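You operate a simulated robot arm through the tools that you are given. There is no shell and no other tool. Be economical: measure what you need, move in short steps, check, and stop when the job is done.

You are at the controls of a simulated two-armed robot. One attempt, no reset.

TASK
Change the white feeder's grey wheel for the green one.
Fine: free the blue latch, hold the feeder for both wheels, grey one onto the orange mat, lock the latch.

It is judged by the outcome, as a careful person would: the job done as asked, and still so three seconds after it is handed in. It fails if anything else is knocked over, pushed out of place, dropped, spilled or broken.

THE ROBOT
Two 7-joint arms with two-finger parallel grippers on one trunk, on a base that drives. Base frame: it is fixed to the floor where the robot stands at the start and does not move with it; the origin is under the middle of the robot, x ahead of it, y to its left, z up. Readings come in mm, degrees, newtons and seconds.
The left shoulder is at the start at [70, 163, 1120], the right one opposite. With the tool pointing down near the work surface each hand reaches from about 400 to 880 mm from the robot's upright axis, wherever it stands, measured 20 degrees to its own side. Places, roughly: blue wheel latch [400, -200, 1000]; green wheel (7x8x6 cm) [600, 0, 900]; grey wheel (7x8x6 cm) [400, -200, 900]; shaft of the white feeder [400, -200, 900]; top of the orange mat [600, -200, 900]. Payload 3.43 kg a hand.
The tool frame of a hand sits at the grasp point between the pads (the TCP): z along the fingers, y along the line on which they close. The tips reach 34 mm beyond it. Largest opening 128 mm; finger width 24, thickness 12; the body of the gripper, 48 by 130 mm, starts 96 mm behind the TCP.
Orientation is that of the tool frame in the base frame, as a unit quaternion [w, x, y, z]. With the fingers straight down and closing along the base's y, the tool's x points along the base's -x, its y along +y and its z along -z.

THE INTERFACE
- The arms move only by the tool move_arm. It takes "left_commands", "right_commands" or both (then of equal length, played together; a hand with none holds still); each is a list of rows, each an object of numbers (a shift or turn left out is 0, a gripper value left out holds the last): "dx", "dy", "dz": the shift along the tool's x, y, z in units of 50 mm (1.0 is 50 mm); "rx", "ry", "rz": the turn, a rotation vector about the tool's x, y, z in units of 4 degrees (1.0 is 4 degrees); "jaw": the closure, from 0 (fully open) to 1 (shut). In form: [{"dx": .., "dy": .., "dz": .., "rx": .., "ry": .., "rz": .., "jaw": ..}, ...]. A call has 1 to 12 rows; each row shifts and turns the commanded pose from where the row before left it, along the tool's axes as they then stand. A call with a number of a shift or a turn outside -1 to 1 is refused whole. A row lasts 0.2 s, in which the tool goes at most 50 mm and 8.6 degrees; a call with a longer step from one row to the next is refused whole, and so is a gripper value outside its range. A pose out of reach is approached as far as the arm can. The call stops where the force on the tool passes 40 N (or 10 N more than at its start, if that is more) or the arm is blocked; 0.2 s more then pass. Each finger travels about 153 mm/s and halts on what it meets, pressing with about 32 N; the grip force reading is that of the motor and also rises with nothing between the fingers. The clock runs only during rows and for 0.2 s after the last one: add rows that do not move to give the fingers time. The reply holds the time, the measured pose of the TCP, the force on the tool along the base axes, the opening and the grip force, in the units named above and with some noise, with the torque about the TCP (base axes, N m) and any sound that the robot's microphone picked up.
- Cameras (640 x 400 px; columns grow to the right, rows downward): "scene" is now at [136.8, -20.8, 1351.1]; the picture's right is [-0.22, -0.98, 0.00], its down [-0.53, 0.12, -0.84] and it looks along [0.82, -0.18, -0.54] (base axes); focal length 239 px, centre (320, 200). "left" rides on the left gripper at [76, 11, -160] in its tool frame; the picture's right is [-0.15, 0.99, 0.00], its down [-0.88, -0.13, -0.46] and it looks along [-0.45, -0.07, 0.89] (tool axes); focal length 234 px, centre (320, 200). "right" rides on the right gripper at [76, -11, -160] in its tool frame; the picture's right is [0.15, 0.99, 0.00], its down [-0.88, 0.13, -0.46] and it looks along [-0.45, 0.07, 0.89] (tool axes); focal length 234 px, centre (320, 200). There is no depth. A picture from a camera that has moved, and an enlarged one, comes with that camera's place and axes in the base frame and with its lens.
- get_image(camera): a new picture of that camera. It takes no simulated time.
- lift_body(by): slides the trunk up (or, below 0, down) by that many mm; the arms and the scene camera ride with it, the base frame stays. It gives what a move gives, with no picture.
- roll_base(legs): drives the robot by 1 to 6 legs, each [ahead, left, turn to the left] in mm, mm and degrees, along the robot's own axes; the way and the turn of a leg run together, so that a leg with both is an arc; at most 1500 mm and 180 degrees a leg. The arms and the cameras ride along, it lands a little off, and it stops where it bumps. It gives what a move gives.
- pan_tilt(pan, tilt): turns the head with the scene camera to pan (to the left, within 86 degrees either way) and tilt (down, from -29 to 69), counted from straight ahead of the robot. It gives what a move gives.
- enlarge(camera, box): a new picture of the part [left, top, right, bottom] of that camera's present view, enlarged. It takes no simulated time.
- hand_in(): hands the job in; it is judged then, once.

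Work in short steps. Places have to be worked out from the pictures, the camera data and where the tool is seen: move nearer, look again, correct. Check each grasp and each placing, and mend what went wrong. You have 120 turns and 88 pictures in all, those below and enlarged ones among them. Open the grippers and draw the arms clear of the work before you hand the job in, unless the task says otherwise; then end with one line.

The tools are called as name(argument=value, ...) on one line, values as JSON. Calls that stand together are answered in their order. move_arm: Moves the arms, as the interface text tells. Its arguments: {"type":"object","properties":{"left_commands":{"type":"array","items":{"type":"object","properties":{"dx":{"type":"number"},"dy":{"type":"number"},"dz":{"type":"number"},"rx":{"type":"number"},"ry":{"type":"number"},"rz":{"type":"number"},"jaw":{"type":"number"}}}},"right_commands":{"type":"array","items":{"type":"object","properties":{"dx":{"type":"number"},"dy":{"type":"number"},"dz":{"type":"number"},"rx":{"type":"number"},"ry":{"type":"number"},"rz":{"type":"number"},"jaw":{"type":"number"}}}}},"required":[]} The other tools are called the same way: lift_body (by) slides the trunk up or down; roll_base (legs) drives the base; pan_tilt (pan, tilt) turns the head that bears the scene camera; get_image (camera) takes a picture; enlarge (camera, box) takes an enlarged picture of a part of a camera's view; hand_in () hands the job in.

At the start:

```text
time_s: 0.0
left_tool_pos: [514.7, 81.6, 1238.1]
left_tool_rot: [0.0, 0.0, 1.0, 0.0]
left_wrist_force: [-0.2, 0.2, 1.0]
left_torque: [0.0, -0.03, 0.0]
left_gripper_width: 128.0
left_gripper_force: 0.0
right_tool_pos: [459.4, -388.3, 1247.7]
right_tool_rot: [0.0, 0.0, 1.0, 0.001]
right_wrist_force: [-0.9, 1.4, 0.1]
right_torque: [-0.01, 0.0, 0.01]
right_gripper_width: 128.0
right_gripper_force: 0.1
trunk travel left (down, up): [-600.0, 340.0]
robot x, y, heading: [-1.0, 4.0, -0.0]
head pan, tilt: [-12.7, 32.9]
```

scene: 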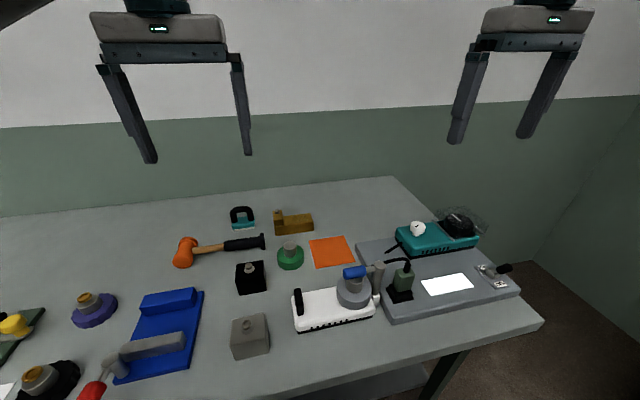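
right: 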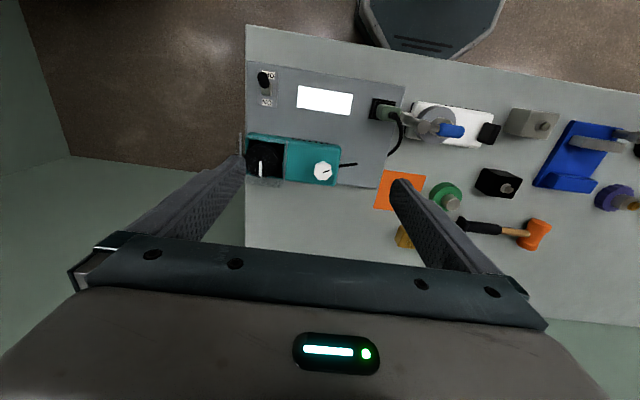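
left: 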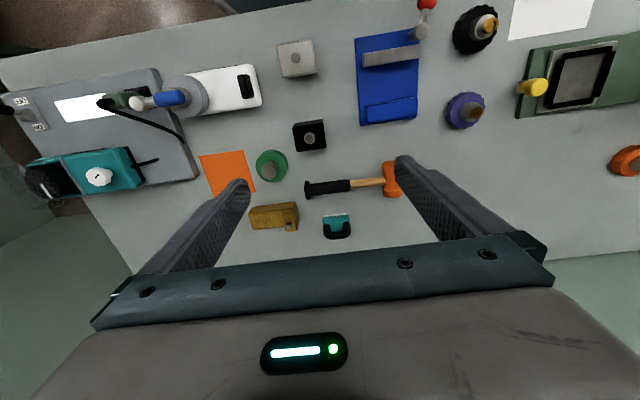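

The feeder sits in front right with the grey wheel on it. I enlarge it to see the latch.

enlarge(camera="scene", box=[260, 220, 440, 340])

enlarge(camera="right", box=[360, 80, 520, 220])

enlarge(camera="left", box=[120, 50, 300, 220])

```text
3.33 times, centred on (350, 280) of scene
camera zoom: at [136.8, -20.8, 1351.1], right [-0.22, -0.98, 0.0], down [-0.53, 0.12, -0.84], along [0.82, -0.18, -0.54], focal length 795 px, centre (220, -67)
```

zoom: 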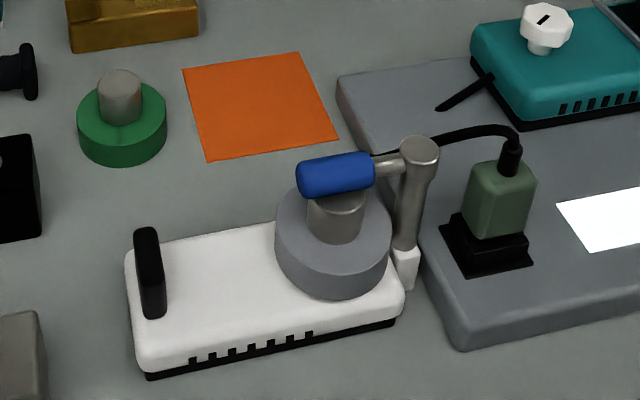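

```text
2.86 times, centred on (440, 150) of right
camera zoom: at [383.8, -399.1, 1408.6], right [-0.15, 0.99, 0.0], down [0.88, 0.13, 0.46], along [0.45, 0.07, -0.89], focal length 669 px, centre (-23, 343)
```

zoom: 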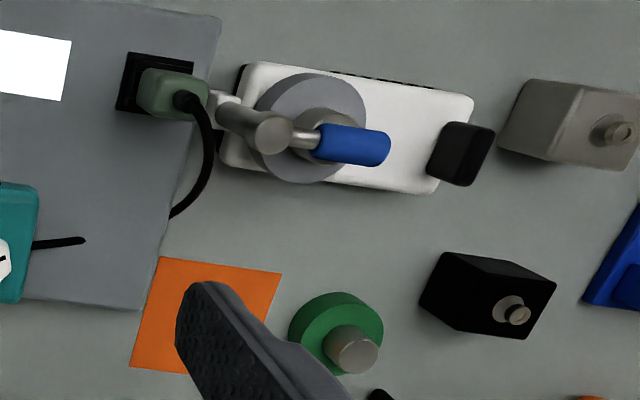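

```text
2.35 times, centred on (210, 135) of left
camera zoom: at [438.9, 94.0, 1398.2], right [0.15, 0.99, 0.0], down [0.88, -0.13, 0.46], along [0.45, -0.07, -0.89], focal length 551 px, centre (579, 353)
```

zoom: 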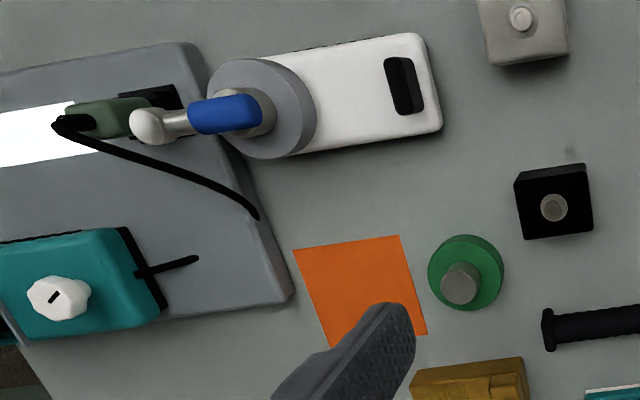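

The latch arm looks like a swing lever on a post at about (427,-205), its blue grip over the wheel at (428,-154,983). Feeder handle is at about (428,-41,926). I bring both hands nearer to look.

move_arm(right_commands=[{"dx": 0.32, "dy": 0.29, "dz": 0.4}, {"dx": 0.32, "dy": 0.29, "dz": 0.4}, {"dx": 0.32, "dy": 0.29, "dz": 0.4}, {"dx": 0.32, "dy": 0.29, "dz": 0.4}, {"dx": 0.32, "dy": 0.29, "dz": 0.4}, {"dx": 0, "dy": 0.29, "dz": 0.4}], left_commands=[{"dx": 0.29, "dy": -0.41, "dz": 0.55}, {"dx": 0.29, "dy": -0.41, "dz": 0.55}, {"dx": 0.29, "dy": -0.41, "dz": 0.55}, {"dx": 0.29, "dy": -0.41, "dz": 0.55}, {"dx": 0.29, "dy": -0.41, "dz": 0.55}, {"dx": 0.29, "dy": -0.41, "dz": 0.55}])

get_image(camera="right")

get_image(camera="left")

```text
time_s: 1.4
left_tool_pos: [431.7, -40.4, 1070.1]
left_tool_rot: [-0.001, -0.001, 1.0, 0.0]
left_wrist_force: [-0.4, -0.4, 0.0]
left_torque: [-0.02, 0.01, 0.0]
left_gripper_width: 128.0
left_gripper_force: 0.0
right_tool_pos: [381.0, -300.2, 1127.2]
right_tool_rot: [-0.001, 0.0, 1.0, 0.001]
right_wrist_force: [0.2, 0.1, -0.8]
right_torque: [-0.01, 0.02, -0.01]
right_gripper_width: 127.8
right_gripper_force: 0.1
trunk travel left (down, up): [-600.0, 340.0]
robot x, y, heading: [2.1, -0.7, -0.1]
head pan, tilt: [-12.7, 32.9]
```

```text
81 pictures are left
camera right: at [304.9, -312.1, 1288.4], right [-0.15, 0.99, 0.0], down [0.88, 0.13, 0.45], along [0.45, 0.07, -0.89], focal length 234 px, centre (320, 200)
```

right: 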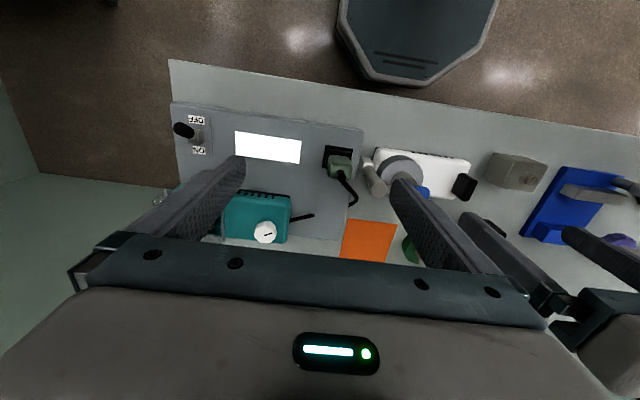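

```text
80 pictures are left
camera left: at [354.0, -29.1, 1232.2], right [0.15, 0.99, 0.0], down [0.88, -0.13, 0.45], along [0.45, -0.07, -0.89], focal length 234 px, centre (320, 200)
```

left: 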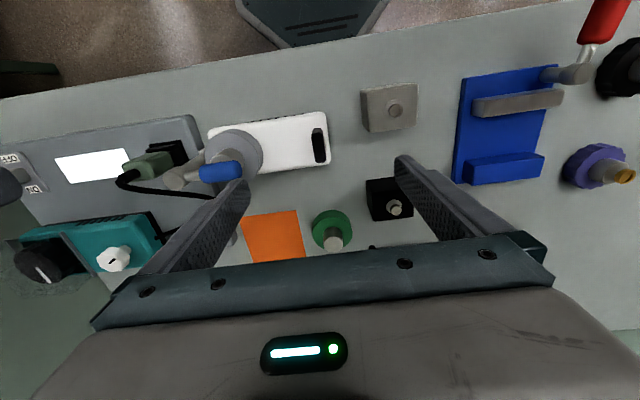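

I enlarge the feeder in the left view to pin the handle and the latch.

enlarge(camera="left", box=[150, 95, 350, 220])

enlarge(camera="right", box=[320, 130, 500, 240])

enlarge(camera="scene", box=[260, 220, 440, 340])

```text
3.20 times, centred on (250, 158) of left
camera zoom: at [354.0, -29.1, 1232.2], right [0.15, 0.99, 0.0], down [0.88, -0.13, 0.45], along [0.45, -0.07, -0.89], focal length 749 px, centre (544, 336)
```

zoom: 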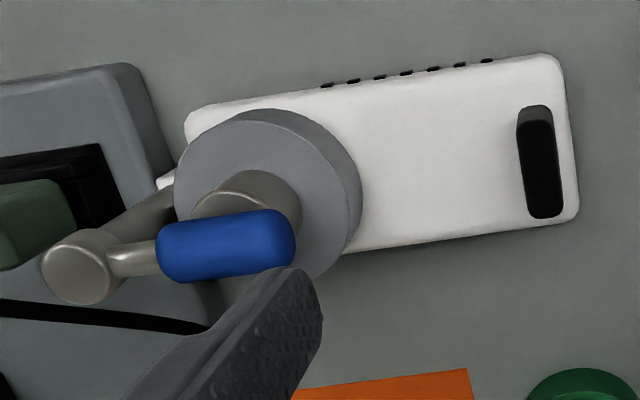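

```text
3.56 times, centred on (410, 185) of right
camera zoom: at [304.9, -312.1, 1288.4], right [-0.15, 0.99, 0.0], down [0.88, 0.13, 0.45], along [0.45, 0.07, -0.89], focal length 833 px, centre (0, 253)
```

zoom: 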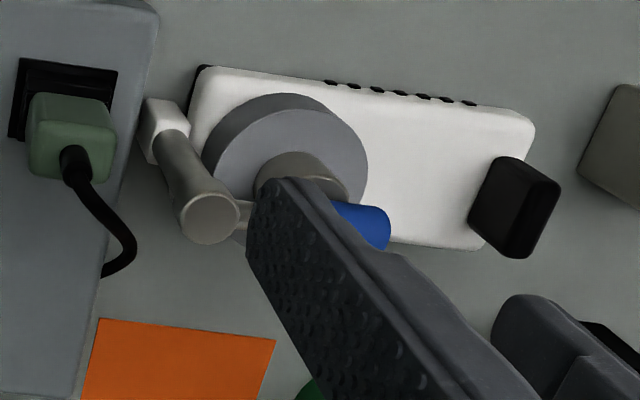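

```text
3.33 times, centred on (350, 280) of scene
camera zoom: at [138.1, -21.2, 1351.0], right [-0.22, -0.98, 0.0], down [-0.53, 0.12, -0.84], along [0.82, -0.18, -0.54], focal length 795 px, centre (220, -67)
```

zoom: 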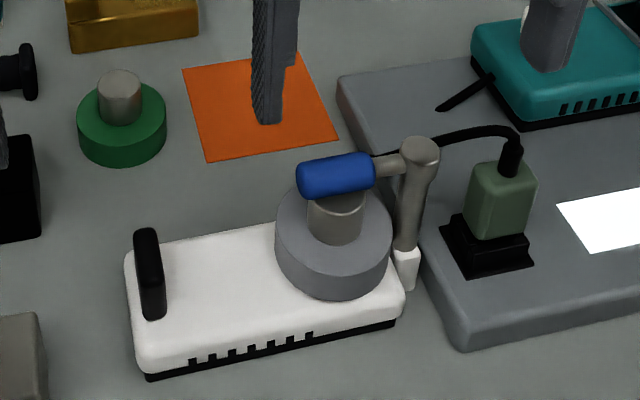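

Handle of the feeder: about x 406–448, y≈-42, top ≈940, ~12 mm thick. I part-close and lower the left hand over it while turning the right hand by -90° so that it closes along x.

move_arm(right_commands=[{"rz": -1}, {"rz": -1}, {"rz": -1}, {"rz": -1}, {"rz": -1}, {"rz": -1}, {"rz": -1}, {"rz": -1}, {"rz": -1}, {"rz": -1}, {"rz": -1}, {"rz": -1}], left_commands=[{"jaw": 0.65}, {"jaw": 0.65}, {"jaw": 0.65, "dx": 0.06, "dy": -0.04}, {"dz": 0.5}, {"dz": 0.5}, {"dz": 0.4}, {"dz": 0.2}, {"dz": 0.2}, {}, {}, {}, {}])

get_image(camera="left")

```text
time_s: 4.0
left_tool_pos: [426.0, -43.7, 981.8]
left_tool_rot: [0.0, -0.002, 1.0, 0.0]
left_wrist_force: [0.2, -0.7, 0.4]
left_torque: [0.02, 0.01, 0.01]
left_gripper_width: 45.0
left_gripper_force: 0.1
right_tool_pos: [380.1, -300.6, 1128.4]
right_tool_rot: [0.0, -0.407, 0.913, 0.0]
right_wrist_force: [0.0, 0.9, -1.0]
right_torque: [0.02, -0.01, 0.0]
right_gripper_width: 127.8
right_gripper_force: 0.0
trunk travel left (down, up): [-600.0, 340.0]
robot x, y, heading: [0.4, 1.3, 0.1]
head pan, tilt: [-12.7, 32.9]
```

```text
76 pictures are left
camera left: at [349.2, -31.5, 1143.0], right [0.15, 0.99, 0.0], down [0.88, -0.13, 0.46], along [0.45, -0.07, -0.89], focal length 234 px, centre (320, 200)
```

left: 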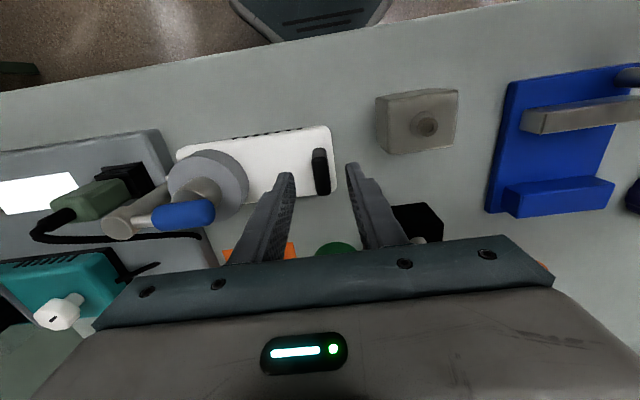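

The feeder handle is centred between the left fingers. I lower to ~946 and close, while finishing the right turn and bringing it left.

move_arm(right_commands=[{"rz": -1}, {"rz": -1}, {"rz": -1}, {"rz": -1}, {"rz": -1}, {"rz": -1}, {"rz": -1}, {"rz": -1}, {"rz": -1}, {"rz": -1}, {"rz": -0.5}, {}], left_commands=[{"dz": 0.3}, {"dz": 0.3}, {"dz": 0.12}, {}, {"jaw": 0.85}, {"jaw": 1}, {"jaw": 1}, {"jaw": 1}, {}, {}, {}, {}])

get_image(camera="right")

enlarge(camera="scene", box=[260, 220, 440, 340])

```text
time_s: 6.6
left_tool_pos: [425.6, -43.2, 946.2]
left_tool_rot: [-0.001, 0.0, 1.0, 0.0]
left_wrist_force: [0.6, -0.6, 0.4]
left_torque: [-0.24, -0.06, 0.04]
left_gripper_width: 14.7
left_gripper_force: 31.8
right_tool_pos: [319.4, -237.6, 1147.9]
right_tool_rot: [0.0, -0.706, 0.708, -0.001]
right_wrist_force: [-0.7, 0.0, -0.5]
right_torque: [0.01, 0.0, 0.01]
right_gripper_width: 128.1
right_gripper_force: 0.1
right hand out of reach, approached as far as the arm can: row 6, 7, 8, 9, 10, 11
trunk travel left (down, up): [-600.0, 340.0]
robot x, y, heading: [1.1, 0.7, -0.1]
head pan, tilt: [-12.7, 32.9]
```

```text
75 pictures are left
camera right: at [329.9, -313.8, 1307.5], right [-0.99, -0.14, 0.0], down [-0.13, 0.88, 0.45], along [-0.06, 0.45, -0.89], focal length 234 px, centre (320, 200)
```

right: 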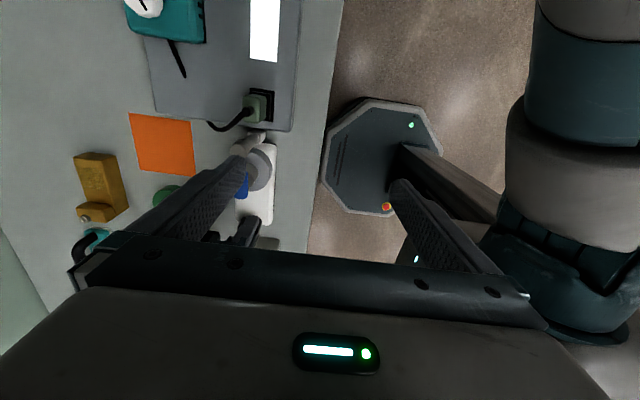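

```text
3.33 times, centred on (350, 280) of scene
camera zoom: at [137.0, -20.9, 1351.1], right [-0.22, -0.98, 0.0], down [-0.53, 0.12, -0.84], along [0.82, -0.18, -0.54], focal length 795 px, centre (220, -67)
```

zoom: 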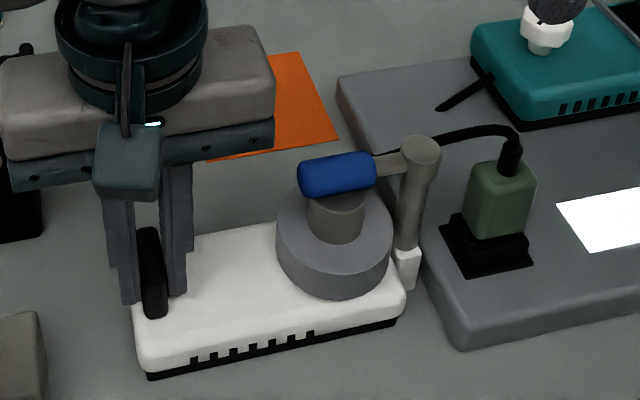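

The left hand holds the feeder (14.7 mm). The right hand was pushed off by reach limits near the robot; I move it forward toward above the latch post and see if the pose is kept.

move_arm(right_commands=[{"dy": -0.5, "dx": -0.1}, {"dy": -0.5, "dx": -0.1}, {"dy": -0.5, "dx": -0.1}, {"dy": -0.32, "dx": -0.16}, {}, {}])

```text
time_s: 8.0
left_tool_pos: [425.4, -44.0, 944.7]
left_tool_rot: [0.0, -0.001, 1.0, 0.0]
left_wrist_force: [0.1, 0.9, -0.1]
left_torque: [-0.21, 0.01, 0.03]
left_gripper_width: 14.6
left_gripper_force: 32.1
right_tool_pos: [365.3, -180.2, 1158.5]
right_tool_rot: [0.0, -0.706, 0.708, 0.001]
right_wrist_force: [0.0, 0.1, -0.1]
right_torque: [0.0, -0.01, 0.01]
right_gripper_width: 127.7
right_gripper_force: 0.0
right hand out of reach, approached as far as the arm can: row 1, 2, 3, 4
trunk travel left (down, up): [-600.0, 340.0]
robot x, y, heading: [-1.1, 2.3, -0.0]
head pan, tilt: [-12.7, 32.9]
```

Still out of reach with this orientation so close in. I release the feeder, rise, and back the base by 150 mm for better reach.

move_arm(left_commands=[{"jaw": 0.65}, {"jaw": 0.65}, {"dz": -0.5}, {"dz": -0.5}, {"dz": -0.5}, {"dz": -0.5}, {"dz": -0.5}, {"dz": -0.5}])

roll_base(legs=[[-150, 0, 0]])

```text
time_s: 9.8
left_tool_pos: [425.1, -42.8, 1096.1]
left_tool_rot: [0.0, -0.001, 1.0, 0.001]
left_wrist_force: [-0.7, -0.6, 0.0]
left_torque: [-0.02, 0.01, 0.0]
left_gripper_width: 44.8
left_gripper_force: 0.1
right_tool_pos: [365.7, -180.2, 1158.9]
right_tool_rot: [0.0, -0.706, 0.708, -0.002]
right_wrist_force: [-0.1, 0.3, 0.2]
right_torque: [0.03, -0.03, -0.02]
right_gripper_width: 127.9
right_gripper_force: 0.1
trunk travel left (down, up): [-600.0, 340.0]
robot x, y, heading: [1.0, 2.6, -0.0]
head pan, tilt: [-12.7, 32.9]
```

```text
time_s: 11.2
left_tool_pos: [275.1, -42.3, 1095.8]
left_tool_rot: [0.0, -0.001, 1.0, 0.0]
left_wrist_force: [1.1, 0.3, 0.5]
left_torque: [0.0, 0.01, 0.01]
left_gripper_width: 44.8
left_gripper_force: 0.0
right_tool_pos: [216.4, -181.0, 1158.4]
right_tool_rot: [0.0, -0.706, 0.708, -0.001]
right_wrist_force: [0.0, -0.4, -0.2]
right_torque: [-0.03, 0.02, 0.0]
right_gripper_width: 128.0
right_gripper_force: 0.1
trunk travel left (down, up): [-600.0, 340.0]
robot x, y, heading: [-150.6, 0.2, -0.1]
head pan, tilt: [-12.7, 32.9]
```

Now both hands go forward again: left above the feeder handle, right above the latch.

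move_arm(right_commands=[{"dy": -0.7, "dx": 0.03, "dz": 0.1}, {"dy": -0.7, "dx": 0.03, "dz": 0.1}, {"dy": -0.7, "dx": 0.03, "dz": 0.1}, {"dy": -0.7, "dx": 0.03, "dz": 0.1}, {"dy": -0.7, "dx": 0.03, "dz": 0.1}, {"dy": -0.74, "dx": 0.03, "dz": 0.1}, {}], left_commands=[{"dx": -0.6}, {"dx": -0.6}, {"dx": -0.6}, {"dx": -0.6}, {"dx": -0.64}, {}, {}])

get_image(camera="right")

get_image(camera="scene")

```text
time_s: 12.8
left_tool_pos: [427.3, -42.2, 1095.4]
left_tool_rot: [0.001, -0.001, 1.0, 0.0]
left_wrist_force: [-0.3, -0.3, 0.5]
left_torque: [-0.01, -0.02, 0.0]
left_gripper_width: 44.8
left_gripper_force: 0.1
right_tool_pos: [246.5, -130.9, 1155.7]
right_tool_rot: [0.0, -0.704, 0.71, -0.002]
right_wrist_force: [0.5, 0.2, -0.4]
right_torque: [0.0, 0.01, 0.01]
right_gripper_width: 128.0
right_gripper_force: 0.0
right hand out of reach, approached as far as the arm can: row 1, 2, 3, 4, 5, 6
trunk travel left (down, up): [-600.0, 340.0]
robot x, y, heading: [-153.0, -1.6, -0.1]
head pan, tilt: [-12.7, 32.9]
```

```text
73 pictures are left
camera right: at [255.7, -206.9, 1315.9], right [-0.99, -0.14, 0.0], down [-0.12, 0.88, 0.45], along [-0.06, 0.45, -0.89], focal length 234 px, centre (320, 200)
```

right: 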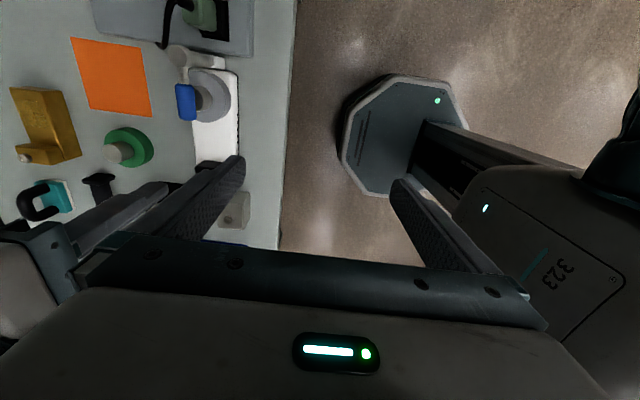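

```text
72 pictures are left
camera scene: at [-13.9, -20.7, 1351.1], right [-0.22, -0.98, 0.0], down [-0.53, 0.12, -0.84], along [0.82, -0.18, -0.54], focal length 239 px, centre (320, 200)
```

scene: 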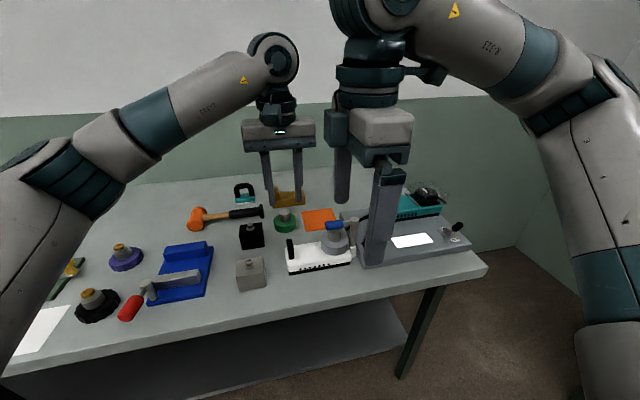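

The right wrist is at a yaw limit, so instead I keep the right hand at neutral yaw and later lean the left hand back ~40° to make room. First I move the right hand aside and turn it back.

move_arm(right_commands=[{"dx": 0.8, "dy": -0.2}, {"dx": 0.8, "dy": -0.2}, {"dx": 0.8, "dy": -0.2}, {"dx": 0.8, "dy": -0.2}, {"rz": 1}, {"rz": 1}, {"rz": 1}, {"rz": 1}, {"rz": 1}, {"rz": 1}, {"rz": 1}, {"rz": 1}])

move_arm(right_commands=[{"rz": 1}, {"rz": 1}, {"rz": 1}, {"rz": 1}, {"rz": 1}, {"rz": 1}, {"rz": 1}, {"rz": 1}, {"rz": 1}, {"rz": 1}, {"rz": 1}, {"rz": 1}], left_commands=[{}, {}, {"ry": -1}, {"ry": -1}, {"ry": -1}, {"ry": -1}, {"ry": -1}, {"ry": -1}, {"ry": -1}, {"ry": -1}, {"ry": -1}, {"ry": -1}])

```text
time_s: 15.4
left_tool_pos: [426.4, -43.0, 1097.2]
left_tool_rot: [0.0, -0.001, 1.0, 0.001]
left_wrist_force: [1.1, 0.1, -0.3]
left_torque: [0.02, 0.03, -0.02]
left_gripper_width: 44.6
left_gripper_force: 0.0
right_tool_pos: [190.2, -227.3, 1182.8]
right_tool_rot: [0.001, -0.483, 0.876, -0.001]
right_wrist_force: [0.5, 0.7, -0.7]
right_torque: [-0.05, -0.01, -0.01]
right_gripper_width: 127.9
right_gripper_force: 0.0
right hand out of reach, approached as far as the arm can: row 1, 2, 3, 4
trunk travel left (down, up): [-600.0, 340.0]
robot x, y, heading: [-152.4, -4.2, -0.0]
head pan, tilt: [-12.7, 32.9]
```

```text
time_s: 18.0
left_tool_pos: [426.5, -42.1, 1096.0]
left_tool_rot: [0.343, -0.001, 0.939, 0.001]
left_wrist_force: [0.1, 0.1, 0.2]
left_torque: [-0.01, 0.0, 0.04]
left_gripper_width: 44.6
left_gripper_force: 0.0
right_tool_pos: [190.4, -226.8, 1181.3]
right_tool_rot: [0.0, -0.085, 0.996, -0.001]
right_wrist_force: [0.3, 0.1, -0.4]
right_torque: [-0.02, -0.02, 0.0]
right_gripper_width: 128.2
right_gripper_force: 0.0
trunk travel left (down, up): [-600.0, 340.0]
robot x, y, heading: [-149.9, -4.8, 0.0]
head pan, tilt: [-12.7, 32.9]
```

Left lean works. Now lower the left hand onto the feeder handle along the vertical and grip; finish the right turn and bring it forward.

move_arm(left_commands=[{"dx": 0.386, "dz": 0.46}, {"dx": 0.386, "dz": 0.46}, {"dx": 0.386, "dz": 0.46}, {"dx": 0.386, "dz": 0.46}, {"dx": 0.193, "dz": 0.23}, {"dx": 0.193, "dz": 0.23}, {}, {"jaw": 0.85}, {"jaw": 1}, {"jaw": 1}, {"jaw": 1}], right_commands=[{"rz": 1}, {"rz": 1}, {"rz": 0.45}, {"dx": -0.5, "dy": -0.3}, {"dx": -0.5, "dy": -0.3}, {"dx": -0.5, "dy": -0.3}, {"dx": -0.5, "dy": -0.3}, {"dx": -0.5, "dy": -0.3}, {"dx": -0.5, "jaw": 1}, {"dx": -0.5, "jaw": 1}, {"jaw": 1}])

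get_image(camera="scene")

get_image(camera="right")

```text
time_s: 20.4
left_tool_pos: [426.2, -44.0, 945.5]
left_tool_rot: [0.342, -0.001, 0.94, 0.001]
left_wrist_force: [-0.1, 1.1, 0.7]
left_torque: [-0.19, 0.01, 0.01]
left_gripper_width: 14.4
left_gripper_force: 32.1
right_tool_pos: [365.7, -303.8, 1182.8]
right_tool_rot: [0.0, 0.001, 1.0, -0.001]
right_wrist_force: [0.1, -0.7, 0.4]
right_torque: [0.02, -0.01, -0.05]
right_gripper_width: 0.0
right_gripper_force: 31.8
trunk travel left (down, up): [-600.0, 340.0]
robot x, y, heading: [-152.4, -1.2, -0.3]
head pan, tilt: [-12.7, 32.9]
```

```text
71 pictures are left
camera scene: at [-14.2, -21.2, 1351.1], right [-0.22, -0.98, 0.0], down [-0.53, 0.12, -0.84], along [0.82, -0.18, -0.54], focal length 239 px, centre (320, 200)
```

scene: 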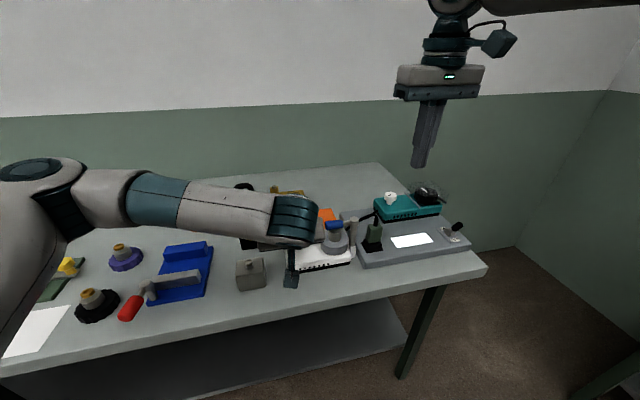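

```text
70 pictures are left
camera right: at [289.3, -315.2, 1341.9], right [-0.15, 0.99, 0.0], down [0.88, 0.13, 0.46], along [0.45, 0.07, -0.89], focal length 234 px, centre (320, 200)
```

right: 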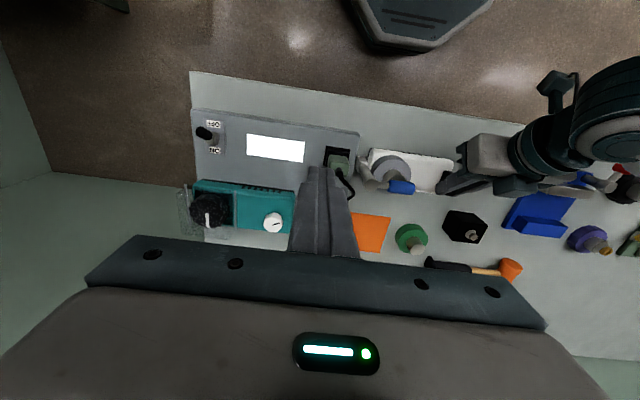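

The left grip holds (14.4 mm). I bring the closed right fingers to just short (near side) of the blue grip, high first, and look.

move_arm(right_commands=[{"dx": -0.12, "dy": 0.65, "dz": 0.2}, {"dx": -0.12, "dy": 0.65, "dz": 0.2}, {"dx": -0.12, "dy": 0.65, "dz": 0.3}, {"dx": -0.12, "dy": 0.65, "dz": 0.3}, {"dx": -0.12, "dy": 0.58, "dz": 0.4}, {}])

get_image(camera="right")

enlarge(camera="scene", box=[240, 140, 440, 280])

```text
time_s: 21.8
left_tool_pos: [425.6, -43.5, 944.8]
left_tool_rot: [0.342, 0.0, 0.94, -0.001]
left_wrist_force: [-0.4, 0.9, 0.1]
left_torque: [-0.16, 0.04, -0.03]
left_gripper_width: 14.8
left_gripper_force: 32.0
right_tool_pos: [397.9, -149.9, 1112.4]
right_tool_rot: [0.001, 0.001, 1.0, -0.001]
right_wrist_force: [-0.1, 0.1, 0.2]
right_torque: [0.0, -0.03, -0.01]
right_gripper_width: 0.2
right_gripper_force: 31.5
right hand out of reach, approached as far as the arm can: row 5
trunk travel left (down, up): [-600.0, 340.0]
robot x, y, heading: [-150.9, 0.9, 0.0]
head pan, tilt: [-12.7, 32.9]
```

```text
69 pictures are left
camera right: at [321.5, -161.6, 1273.6], right [-0.14, 0.99, 0.0], down [0.88, 0.13, 0.46], along [0.45, 0.06, -0.89], focal length 234 px, centre (320, 200)
```

right: 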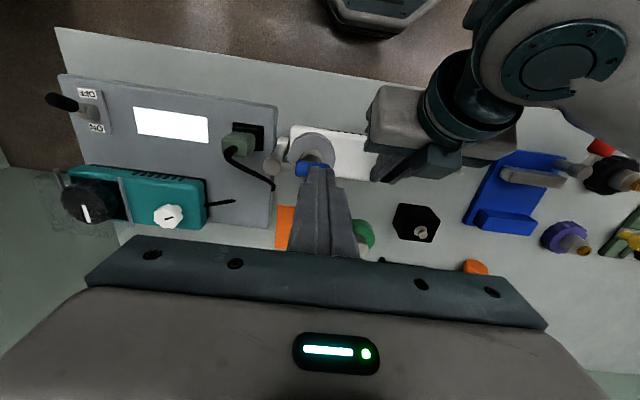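

```text
2.86 times, centred on (340, 210) of scene
camera zoom: at [-15.0, -20.9, 1351.2], right [-0.22, -0.98, 0.0], down [-0.53, 0.12, -0.84], along [0.82, -0.18, -0.54], focal length 682 px, centre (263, 171)
```

zoom: 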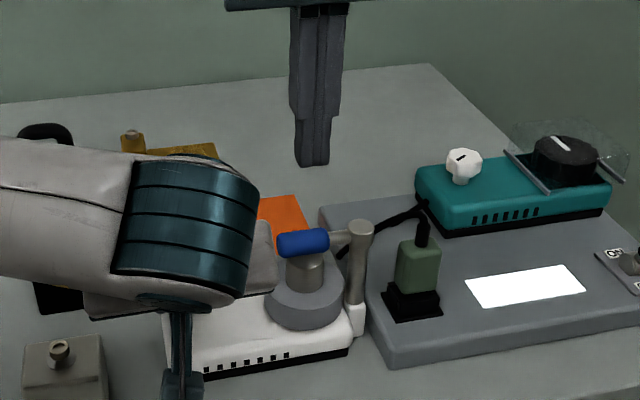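

The fingers stand clear on the near side of the blue grip. I lower to TCP z≈1010 and then push gently +x in small steps, reading force.

move_arm(right_commands=[{"dz": 0.5}, {"dz": 0.5}, {"dz": 0.5}, {"dz": 0.5}, {}])

enlarge(camera="scene", box=[280, 160, 400, 260])

enlarge(camera="right", box=[220, 100, 420, 230])

```text
time_s: 23.0
left_tool_pos: [426.8, -42.5, 944.9]
left_tool_rot: [0.341, -0.002, 0.94, 0.001]
left_wrist_force: [-0.2, -0.8, 0.0]
left_torque: [-0.19, 0.01, -0.08]
left_gripper_width: 14.6
left_gripper_force: 31.8
right_tool_pos: [398.5, -148.8, 1012.5]
right_tool_rot: [0.0, -0.001, 1.0, -0.001]
right_wrist_force: [-0.6, 0.6, 0.2]
right_torque: [0.03, 0.01, -0.01]
right_gripper_width: 0.0
right_gripper_force: 31.9
trunk travel left (down, up): [-600.0, 340.0]
robot x, y, heading: [-147.4, 1.1, -0.1]
head pan, tilt: [-12.7, 32.9]
```

```text
4.00 times, centred on (340, 210) of scene
camera zoom: at [-13.9, -21.0, 1351.1], right [-0.22, -0.98, 0.0], down [-0.53, 0.12, -0.84], along [0.82, -0.18, -0.54], focal length 954 px, centre (240, 160)
```

zoom: 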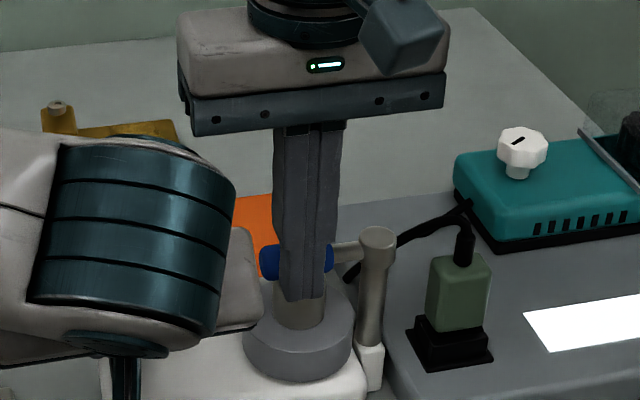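

```text
3.08 times, centred on (320, 165) of right
camera zoom: at [321.5, -160.9, 1173.1], right [-0.15, 0.99, 0.0], down [0.88, 0.13, 0.46], along [0.45, 0.07, -0.89], focal length 720 px, centre (320, 308)
```

zoom: 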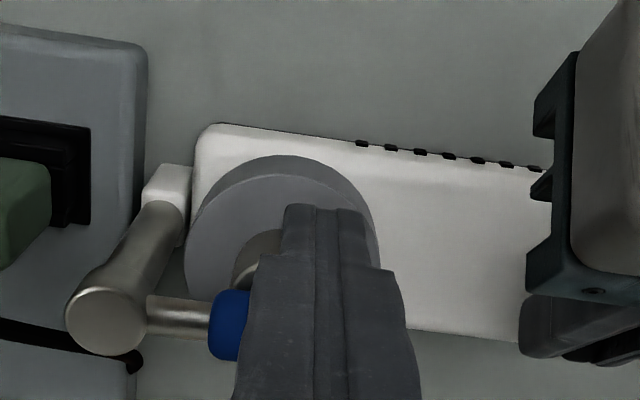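

Positioned beside the grip. Push +x by about 20 mm in small rows.

move_arm(right_commands=[{"dx": -0.1}, {"dx": -0.1}, {"dx": -0.1}, {"dx": -0.1}])

enlarge(camera="scene", box=[280, 160, 400, 260])

```text
time_s: 24.0
left_tool_pos: [426.3, -42.2, 945.0]
left_tool_rot: [0.342, 0.0, 0.94, 0.0]
left_wrist_force: [0.5, -1.4, 0.2]
left_torque: [-0.18, 0.01, -0.06]
left_gripper_width: 14.8
left_gripper_force: 31.9
right_tool_pos: [418.5, -149.9, 1012.8]
right_tool_rot: [0.001, 0.0, 1.0, -0.001]
right_wrist_force: [-0.5, 0.4, 0.0]
right_torque: [-0.03, 0.0, -0.02]
right_gripper_width: 0.0
right_gripper_force: 32.0
trunk travel left (down, up): [-600.0, 340.0]
robot x, y, heading: [-153.1, 1.7, -0.4]
head pan, tilt: [-12.7, 32.9]
```

```text
4.00 times, centred on (340, 210) of scene
camera zoom: at [-13.8, -20.9, 1351.1], right [-0.22, -0.98, 0.0], down [-0.53, 0.12, -0.84], along [0.82, -0.18, -0.54], focal length 954 px, centre (240, 160)
```

zoom: 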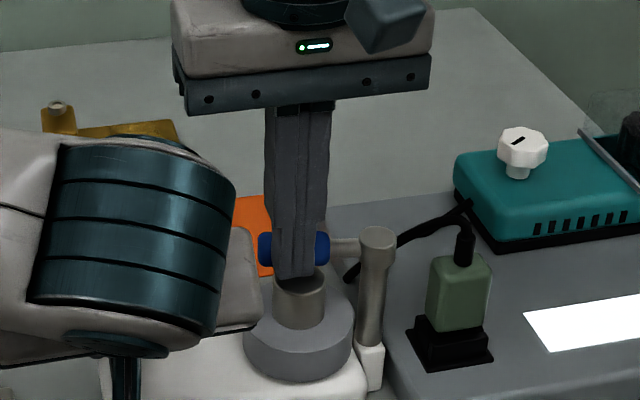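

No resistance, and the blue grip seems to have shifted slightly away. Continue pushing along.

move_arm(right_commands=[{"dx": -0.12}, {"dx": -0.12}, {"dx": -0.12, "dy": -0.03}, {"dx": -0.12, "dy": -0.05}])

enlarge(camera="scene", box=[280, 160, 400, 260])

enlarge(camera="right", box=[220, 100, 420, 230])

```text
time_s: 25.0
left_tool_pos: [426.1, -41.5, 945.0]
left_tool_rot: [0.342, -0.001, 0.94, 0.0]
left_wrist_force: [0.0, -0.2, 0.3]
left_torque: [-0.14, 0.03, -0.08]
left_gripper_width: 14.9
left_gripper_force: 31.7
right_tool_pos: [440.4, -156.9, 1012.3]
right_tool_rot: [0.0, 0.0, 1.0, 0.0]
right_wrist_force: [0.2, 0.8, 0.7]
right_torque: [0.0, 0.0, 0.02]
right_gripper_width: 0.1
right_gripper_force: 32.5
right hand out of reach, approached as far as the arm can: row 3
trunk travel left (down, up): [-600.0, 340.0]
robot x, y, heading: [-147.2, 0.2, 0.1]
head pan, tilt: [-12.7, 32.9]
```

```text
4.00 times, centred on (340, 210) of scene
camera zoom: at [-13.9, -20.8, 1351.1], right [-0.22, -0.98, 0.0], down [-0.53, 0.12, -0.84], along [0.82, -0.18, -0.54], focal length 954 px, centre (240, 160)
```

zoom: 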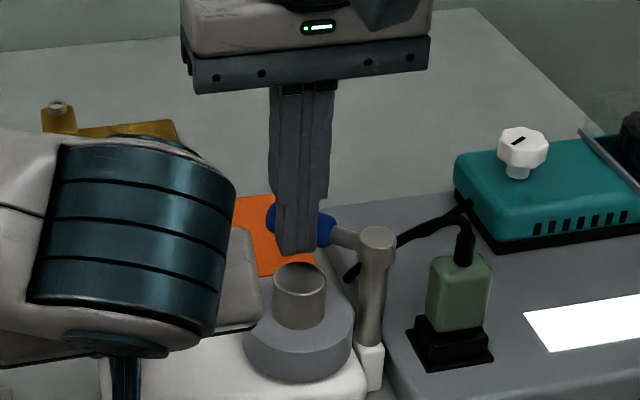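

```text
3.08 times, centred on (320, 165) of right
camera zoom: at [363.4, -169.6, 1172.7], right [-0.15, 0.99, 0.0], down [0.88, 0.13, 0.46], along [0.45, 0.07, -0.89], focal length 720 px, centre (320, 308)
```

zoom: 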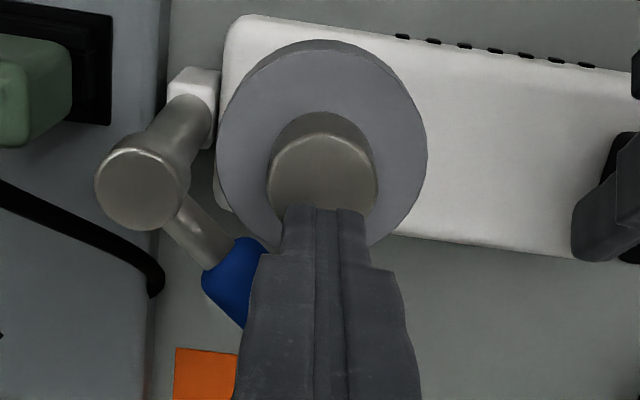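

The lever swings freely around the post and is ~45° open. I follow the arc to about 110°.

move_arm(right_commands=[{"dx": -0.155, "dy": -0.045}, {"dx": -0.155, "dy": -0.045}, {"dx": -0.155, "dy": -0.045}, {"dx": -0.155, "dy": -0.045}, {"dx": -0.11, "dy": -0.17}, {"dx": -0.11, "dy": -0.17}, {"dx": -0.04, "dy": -0.17}, {"dx": -0.04, "dy": -0.17}, {}])

enlarge(camera="scene", box=[280, 160, 400, 260])

```text
time_s: 26.4
left_tool_pos: [428.5, -46.6, 947.5]
left_tool_rot: [0.345, -0.001, 0.939, -0.005]
left_wrist_force: [6.9, -6.5, -1.1]
left_torque: [0.69, 0.57, 0.68]
left_gripper_width: 15.4
left_gripper_force: 32.4
right_tool_pos: [471.5, -184.3, 1013.3]
right_tool_rot: [-0.003, -0.005, 1.0, 0.004]
right_wrist_force: [-8.8, 7.5, 5.5]
right_torque: [0.17, 0.24, 0.04]
right_gripper_width: 0.2
right_gripper_force: 31.7
right hand out of reach, approached as far as the arm can: row 1, 3, 4
trunk travel left (down, up): [-600.0, 340.0]
robot x, y, heading: [-149.9, -1.5, 0.0]
head pan, tilt: [-12.7, 32.9]
stopped in row 7 (right hand): the force on the tool passed its limit (the readings are from after the stop); the commanded pose is now the measured one
```

```text
4.00 times, centred on (340, 210) of scene
camera zoom: at [-13.9, -20.7, 1351.1], right [-0.22, -0.98, 0.0], down [-0.53, 0.12, -0.84], along [0.82, -0.18, -0.54], focal length 954 px, centre (240, 160)
```

zoom: 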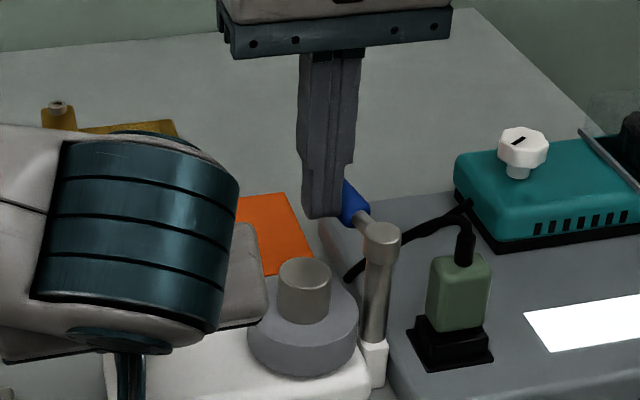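

The latch is at its end stop (about 90–100°). I back the pusher off and rise, then view.

move_arm(right_commands=[{"dy": 0.15, "dx": 0.1}, {"dy": 0.15, "dx": 0.15}, {"dz": -0.6}, {"dz": -0.6}, {"dz": -0.6}, {"dz": -0.4}, {}])

enlarge(camera="scene", box=[280, 160, 400, 260])

enlarge(camera="right", box=[220, 80, 420, 210])

```text
time_s: 28.0
left_tool_pos: [427.4, -47.5, 948.4]
left_tool_rot: [0.344, -0.001, 0.939, -0.005]
left_wrist_force: [-0.3, -1.1, -5.6]
left_torque: [0.49, 0.0, 0.0]
left_gripper_width: 14.5
left_gripper_force: 32.1
right_tool_pos: [458.6, -185.3, 1122.9]
right_tool_rot: [-0.001, -0.004, 1.0, 0.005]
right_wrist_force: [-0.6, 1.0, 0.4]
right_torque: [0.01, -0.01, 0.01]
right_gripper_width: 0.0
right_gripper_force: 31.9
right hand out of reach, approached as far as the arm can: row 5, 6
trunk travel left (down, up): [-600.0, 340.0]
robot x, y, heading: [-148.2, -0.7, 0.1]
head pan, tilt: [-12.7, 32.9]
```

```text
4.00 times, centred on (340, 210) of scene
camera zoom: at [-13.3, -20.9, 1351.0], right [-0.22, -0.98, 0.0], down [-0.53, 0.12, -0.84], along [0.82, -0.18, -0.54], focal length 954 px, centre (240, 160)
```

zoom: 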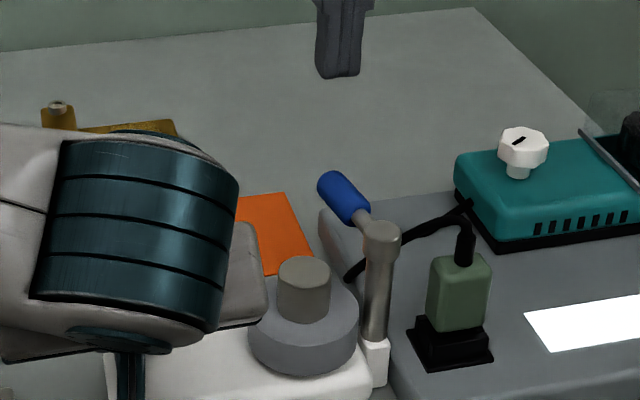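

```text
3.08 times, centred on (320, 145) of right
camera zoom: at [384.0, -198.4, 1283.2], right [-0.15, 0.99, 0.01], down [0.88, 0.13, 0.45], along [0.45, 0.08, -0.89], focal length 720 px, centre (320, 369)
```

zoom: 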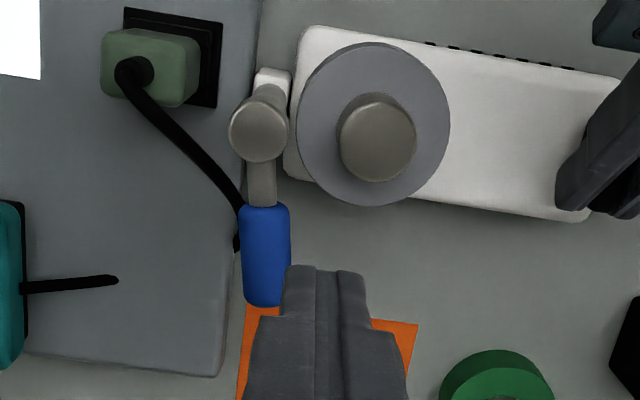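

Latch is open, lying along +x. The left hand/feeder was nudged ~4 mm; I ease it back and down, and get a fresh check of the wheel.

move_arm(left_commands=[{"dx": 0.04, "dz": 0.046}, {"dy": 0.08}, {}], right_commands=[{"jaw": 0.6}, {"jaw": 0.6}, {"jaw": 0.6}])

enlarge(camera="scene", box=[280, 160, 400, 260])

enlarge(camera="right", box=[220, 80, 420, 210])

```text
time_s: 28.8
left_tool_pos: [427.3, -43.2, 945.8]
left_tool_rot: [0.346, 0.0, 0.938, -0.005]
left_wrist_force: [0.4, -1.6, 1.1]
left_torque: [0.48, -0.27, -0.07]
left_gripper_width: 14.7
left_gripper_force: 32.2
right_tool_pos: [458.7, -184.1, 1123.0]
right_tool_rot: [-0.002, -0.004, 1.0, 0.005]
right_wrist_force: [0.4, -0.4, 0.0]
right_torque: [0.0, 0.01, 0.02]
right_gripper_width: 51.2
right_gripper_force: 0.0
trunk travel left (down, up): [-600.0, 340.0]
robot x, y, heading: [-149.3, -1.7, -0.0]
head pan, tilt: [-12.7, 32.9]
```

```text
4.00 times, centred on (340, 210) of scene
camera zoom: at [-14.1, -21.2, 1351.2], right [-0.22, -0.98, 0.0], down [-0.53, 0.12, -0.84], along [0.82, -0.18, -0.54], focal length 954 px, centre (240, 160)
```

zoom: 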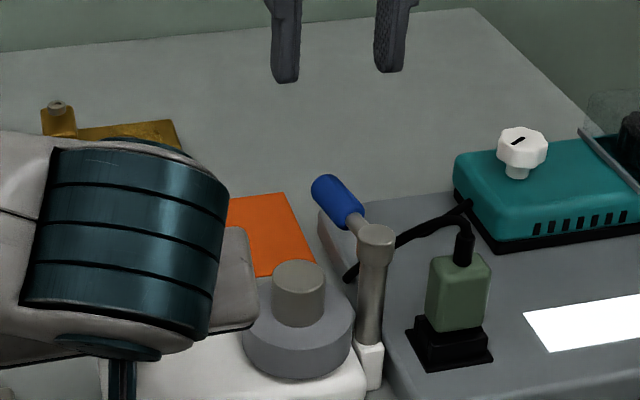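

```text
3.08 times, centred on (320, 145) of right
camera zoom: at [383.2, -198.7, 1283.4], right [-0.15, 0.99, 0.01], down [0.88, 0.13, 0.45], along [0.45, 0.08, -0.89], focal length 720 px, centre (320, 369)
```

zoom: 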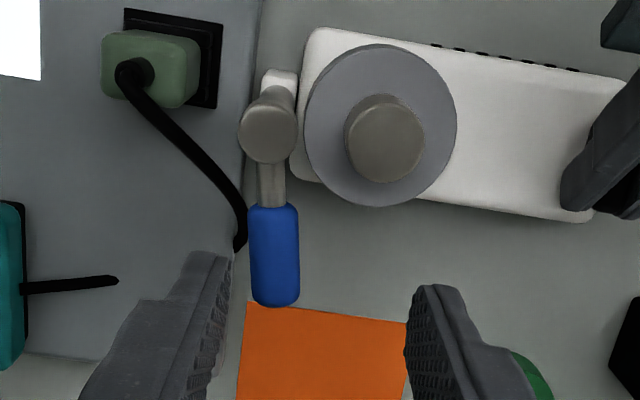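

Grey knob: top at about (433,-158,964), Ø≈34; post edge at y≈-196, so I set the opening to 42 mm. Move above the knob, tips just above it, and check.

move_arm(right_commands=[{"dx": 0.26, "dy": 0.265, "jaw": 0.672}, {"dx": 0.26, "dy": 0.265, "jaw": 0.672}, {"dz": 0.6}, {"dz": 0.6}, {"dz": 0.6}, {"dz": 0.3}, {}])

enlarge(camera="scene", box=[280, 160, 400, 260])

enlarge(camera="right", box=[220, 100, 420, 230])

```text
time_s: 30.4
left_tool_pos: [427.5, -41.9, 945.6]
left_tool_rot: [0.345, -0.001, 0.939, -0.005]
left_wrist_force: [7.6, -4.8, -5.4]
left_torque: [0.6, -0.89, 0.43]
left_gripper_width: 14.9
left_gripper_force: 32.2
right_tool_pos: [443.8, -173.1, 1021.8]
right_tool_rot: [0.0, -0.005, 1.0, 0.004]
right_wrist_force: [-0.4, -1.0, 30.1]
right_torque: [-0.83, 0.27, 0.29]
right_gripper_width: 42.3
right_gripper_force: 0.7
right hand out of reach, approached as far as the arm can: row 1, 2
trunk travel left (down, up): [-600.0, 340.0]
robot x, y, heading: [-154.1, -0.7, -0.1]
head pan, tilt: [-12.7, 32.9]
```

```text
4.00 times, centred on (340, 210) of scene
camera zoom: at [-15.7, -20.7, 1351.7], right [-0.22, -0.98, 0.0], down [-0.53, 0.12, -0.84], along [0.82, -0.18, -0.54], focal length 954 px, centre (240, 160)
```

zoom: 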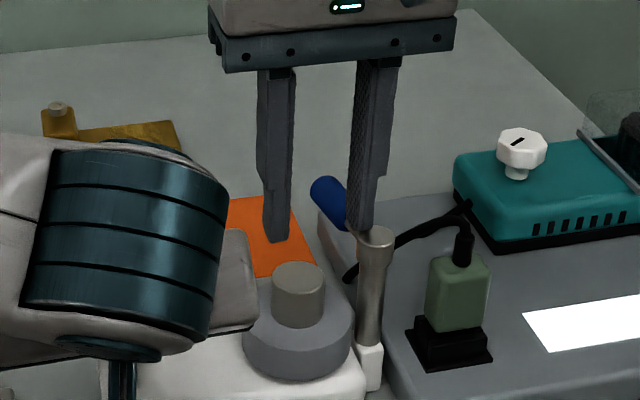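

```text
3.08 times, centred on (320, 165) of right
camera zoom: at [367.7, -187.3, 1181.2], right [-0.16, 0.99, 0.01], down [0.88, 0.13, 0.46], along [0.45, 0.08, -0.89], focal length 720 px, centre (320, 308)
```

zoom: 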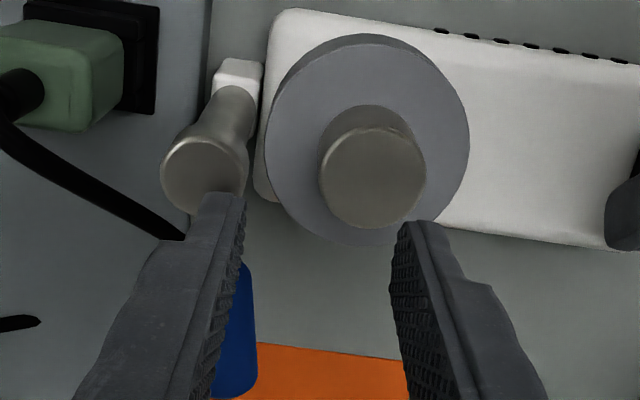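

The upper reach limit left the hand off-target and a finger touched the post. I lift off immediately, then shift at a lower height to the near side.

move_arm(right_commands=[{"dz": -0.4}, {}])

enlarge(camera="right", box=[220, 100, 420, 230])

```text
time_s: 31.0
left_tool_pos: [426.3, -42.2, 945.5]
left_tool_rot: [0.345, 0.0, 0.939, -0.005]
left_wrist_force: [-1.5, -0.5, 4.8]
left_torque: [0.54, -0.32, 0.05]
left_gripper_width: 14.6
left_gripper_force: 32.4
right_tool_pos: [443.5, -174.1, 1038.4]
right_tool_rot: [-0.002, -0.004, 1.0, 0.004]
right_wrist_force: [-0.2, 0.0, -0.7]
right_torque: [0.01, 0.01, 0.02]
right_gripper_width: 42.0
right_gripper_force: 0.1
trunk travel left (down, up): [-600.0, 340.0]
robot x, y, heading: [-153.1, 1.6, -0.0]
head pan, tilt: [-12.7, 32.9]
```

```text
3.08 times, centred on (320, 165) of right
camera zoom: at [368.1, -187.6, 1198.5], right [-0.16, 0.99, 0.01], down [0.88, 0.14, 0.45], along [0.45, 0.08, -0.89], focal length 720 px, centre (320, 308)
```

zoom: 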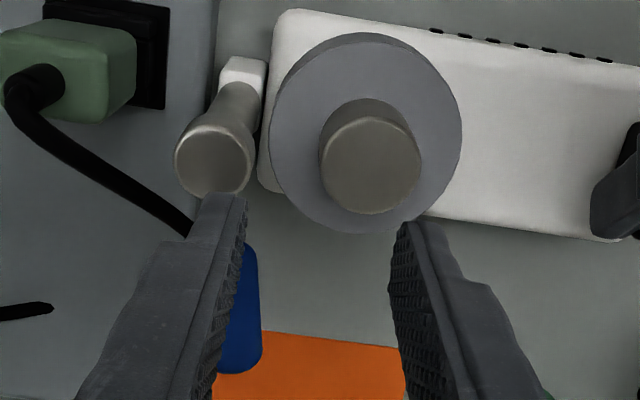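

Nothing displaced. I go to the near side at this height, then in to y≈-158.

move_arm(right_commands=[{"dx": 0.3}, {"dx": 0.3}, {"dx": 0.28, "dy": 0.12}, {"dy": 0.2}, {}])

```text
time_s: 32.2
left_tool_pos: [427.6, -42.8, 946.3]
left_tool_rot: [0.346, -0.001, 0.938, -0.005]
left_wrist_force: [-1.3, 0.7, 6.4]
left_torque: [0.52, -0.29, 0.02]
left_gripper_width: 14.5
left_gripper_force: 32.1
right_tool_pos: [400.0, -158.6, 1037.8]
right_tool_rot: [-0.001, -0.003, 1.0, 0.003]
right_wrist_force: [0.5, -0.2, -0.4]
right_torque: [0.01, 0.0, -0.03]
right_gripper_width: 42.0
right_gripper_force: 0.1
trunk travel left (down, up): [-600.0, 340.0]
robot x, y, heading: [-151.8, 0.4, -0.0]
head pan, tilt: [-12.7, 32.9]
```

Reached. Now forward over the knob at this height (tips above post).

move_arm(right_commands=[{"dx": -0.32, "dy": 0.02}, {"dx": -0.31}, {}])

enlarge(camera="right", box=[220, 100, 420, 230])

```text
time_s: 33.0
left_tool_pos: [427.2, -42.5, 945.7]
left_tool_rot: [0.346, 0.001, 0.938, -0.006]
left_wrist_force: [-1.6, 1.0, 6.0]
left_torque: [0.52, -0.33, -0.02]
left_gripper_width: 14.7
left_gripper_force: 32.3
right_tool_pos: [431.0, -157.1, 1039.1]
right_tool_rot: [-0.002, -0.004, 1.0, 0.004]
right_wrist_force: [0.4, -0.2, 0.7]
right_torque: [0.0, 0.02, 0.01]
right_gripper_width: 41.9
right_gripper_force: 0.0
trunk travel left (down, up): [-600.0, 340.0]
robot x, y, heading: [-154.8, -0.0, 0.2]
head pan, tilt: [-12.7, 32.9]
```

```text
3.08 times, centred on (320, 165) of right
camera zoom: at [356.0, -171.1, 1199.0], right [-0.15, 0.99, 0.01], down [0.88, 0.13, 0.45], along [0.45, 0.08, -0.89], focal length 720 px, centre (320, 308)
```

zoom: 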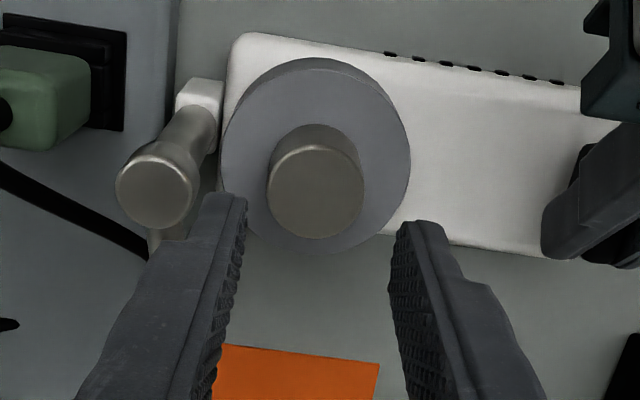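

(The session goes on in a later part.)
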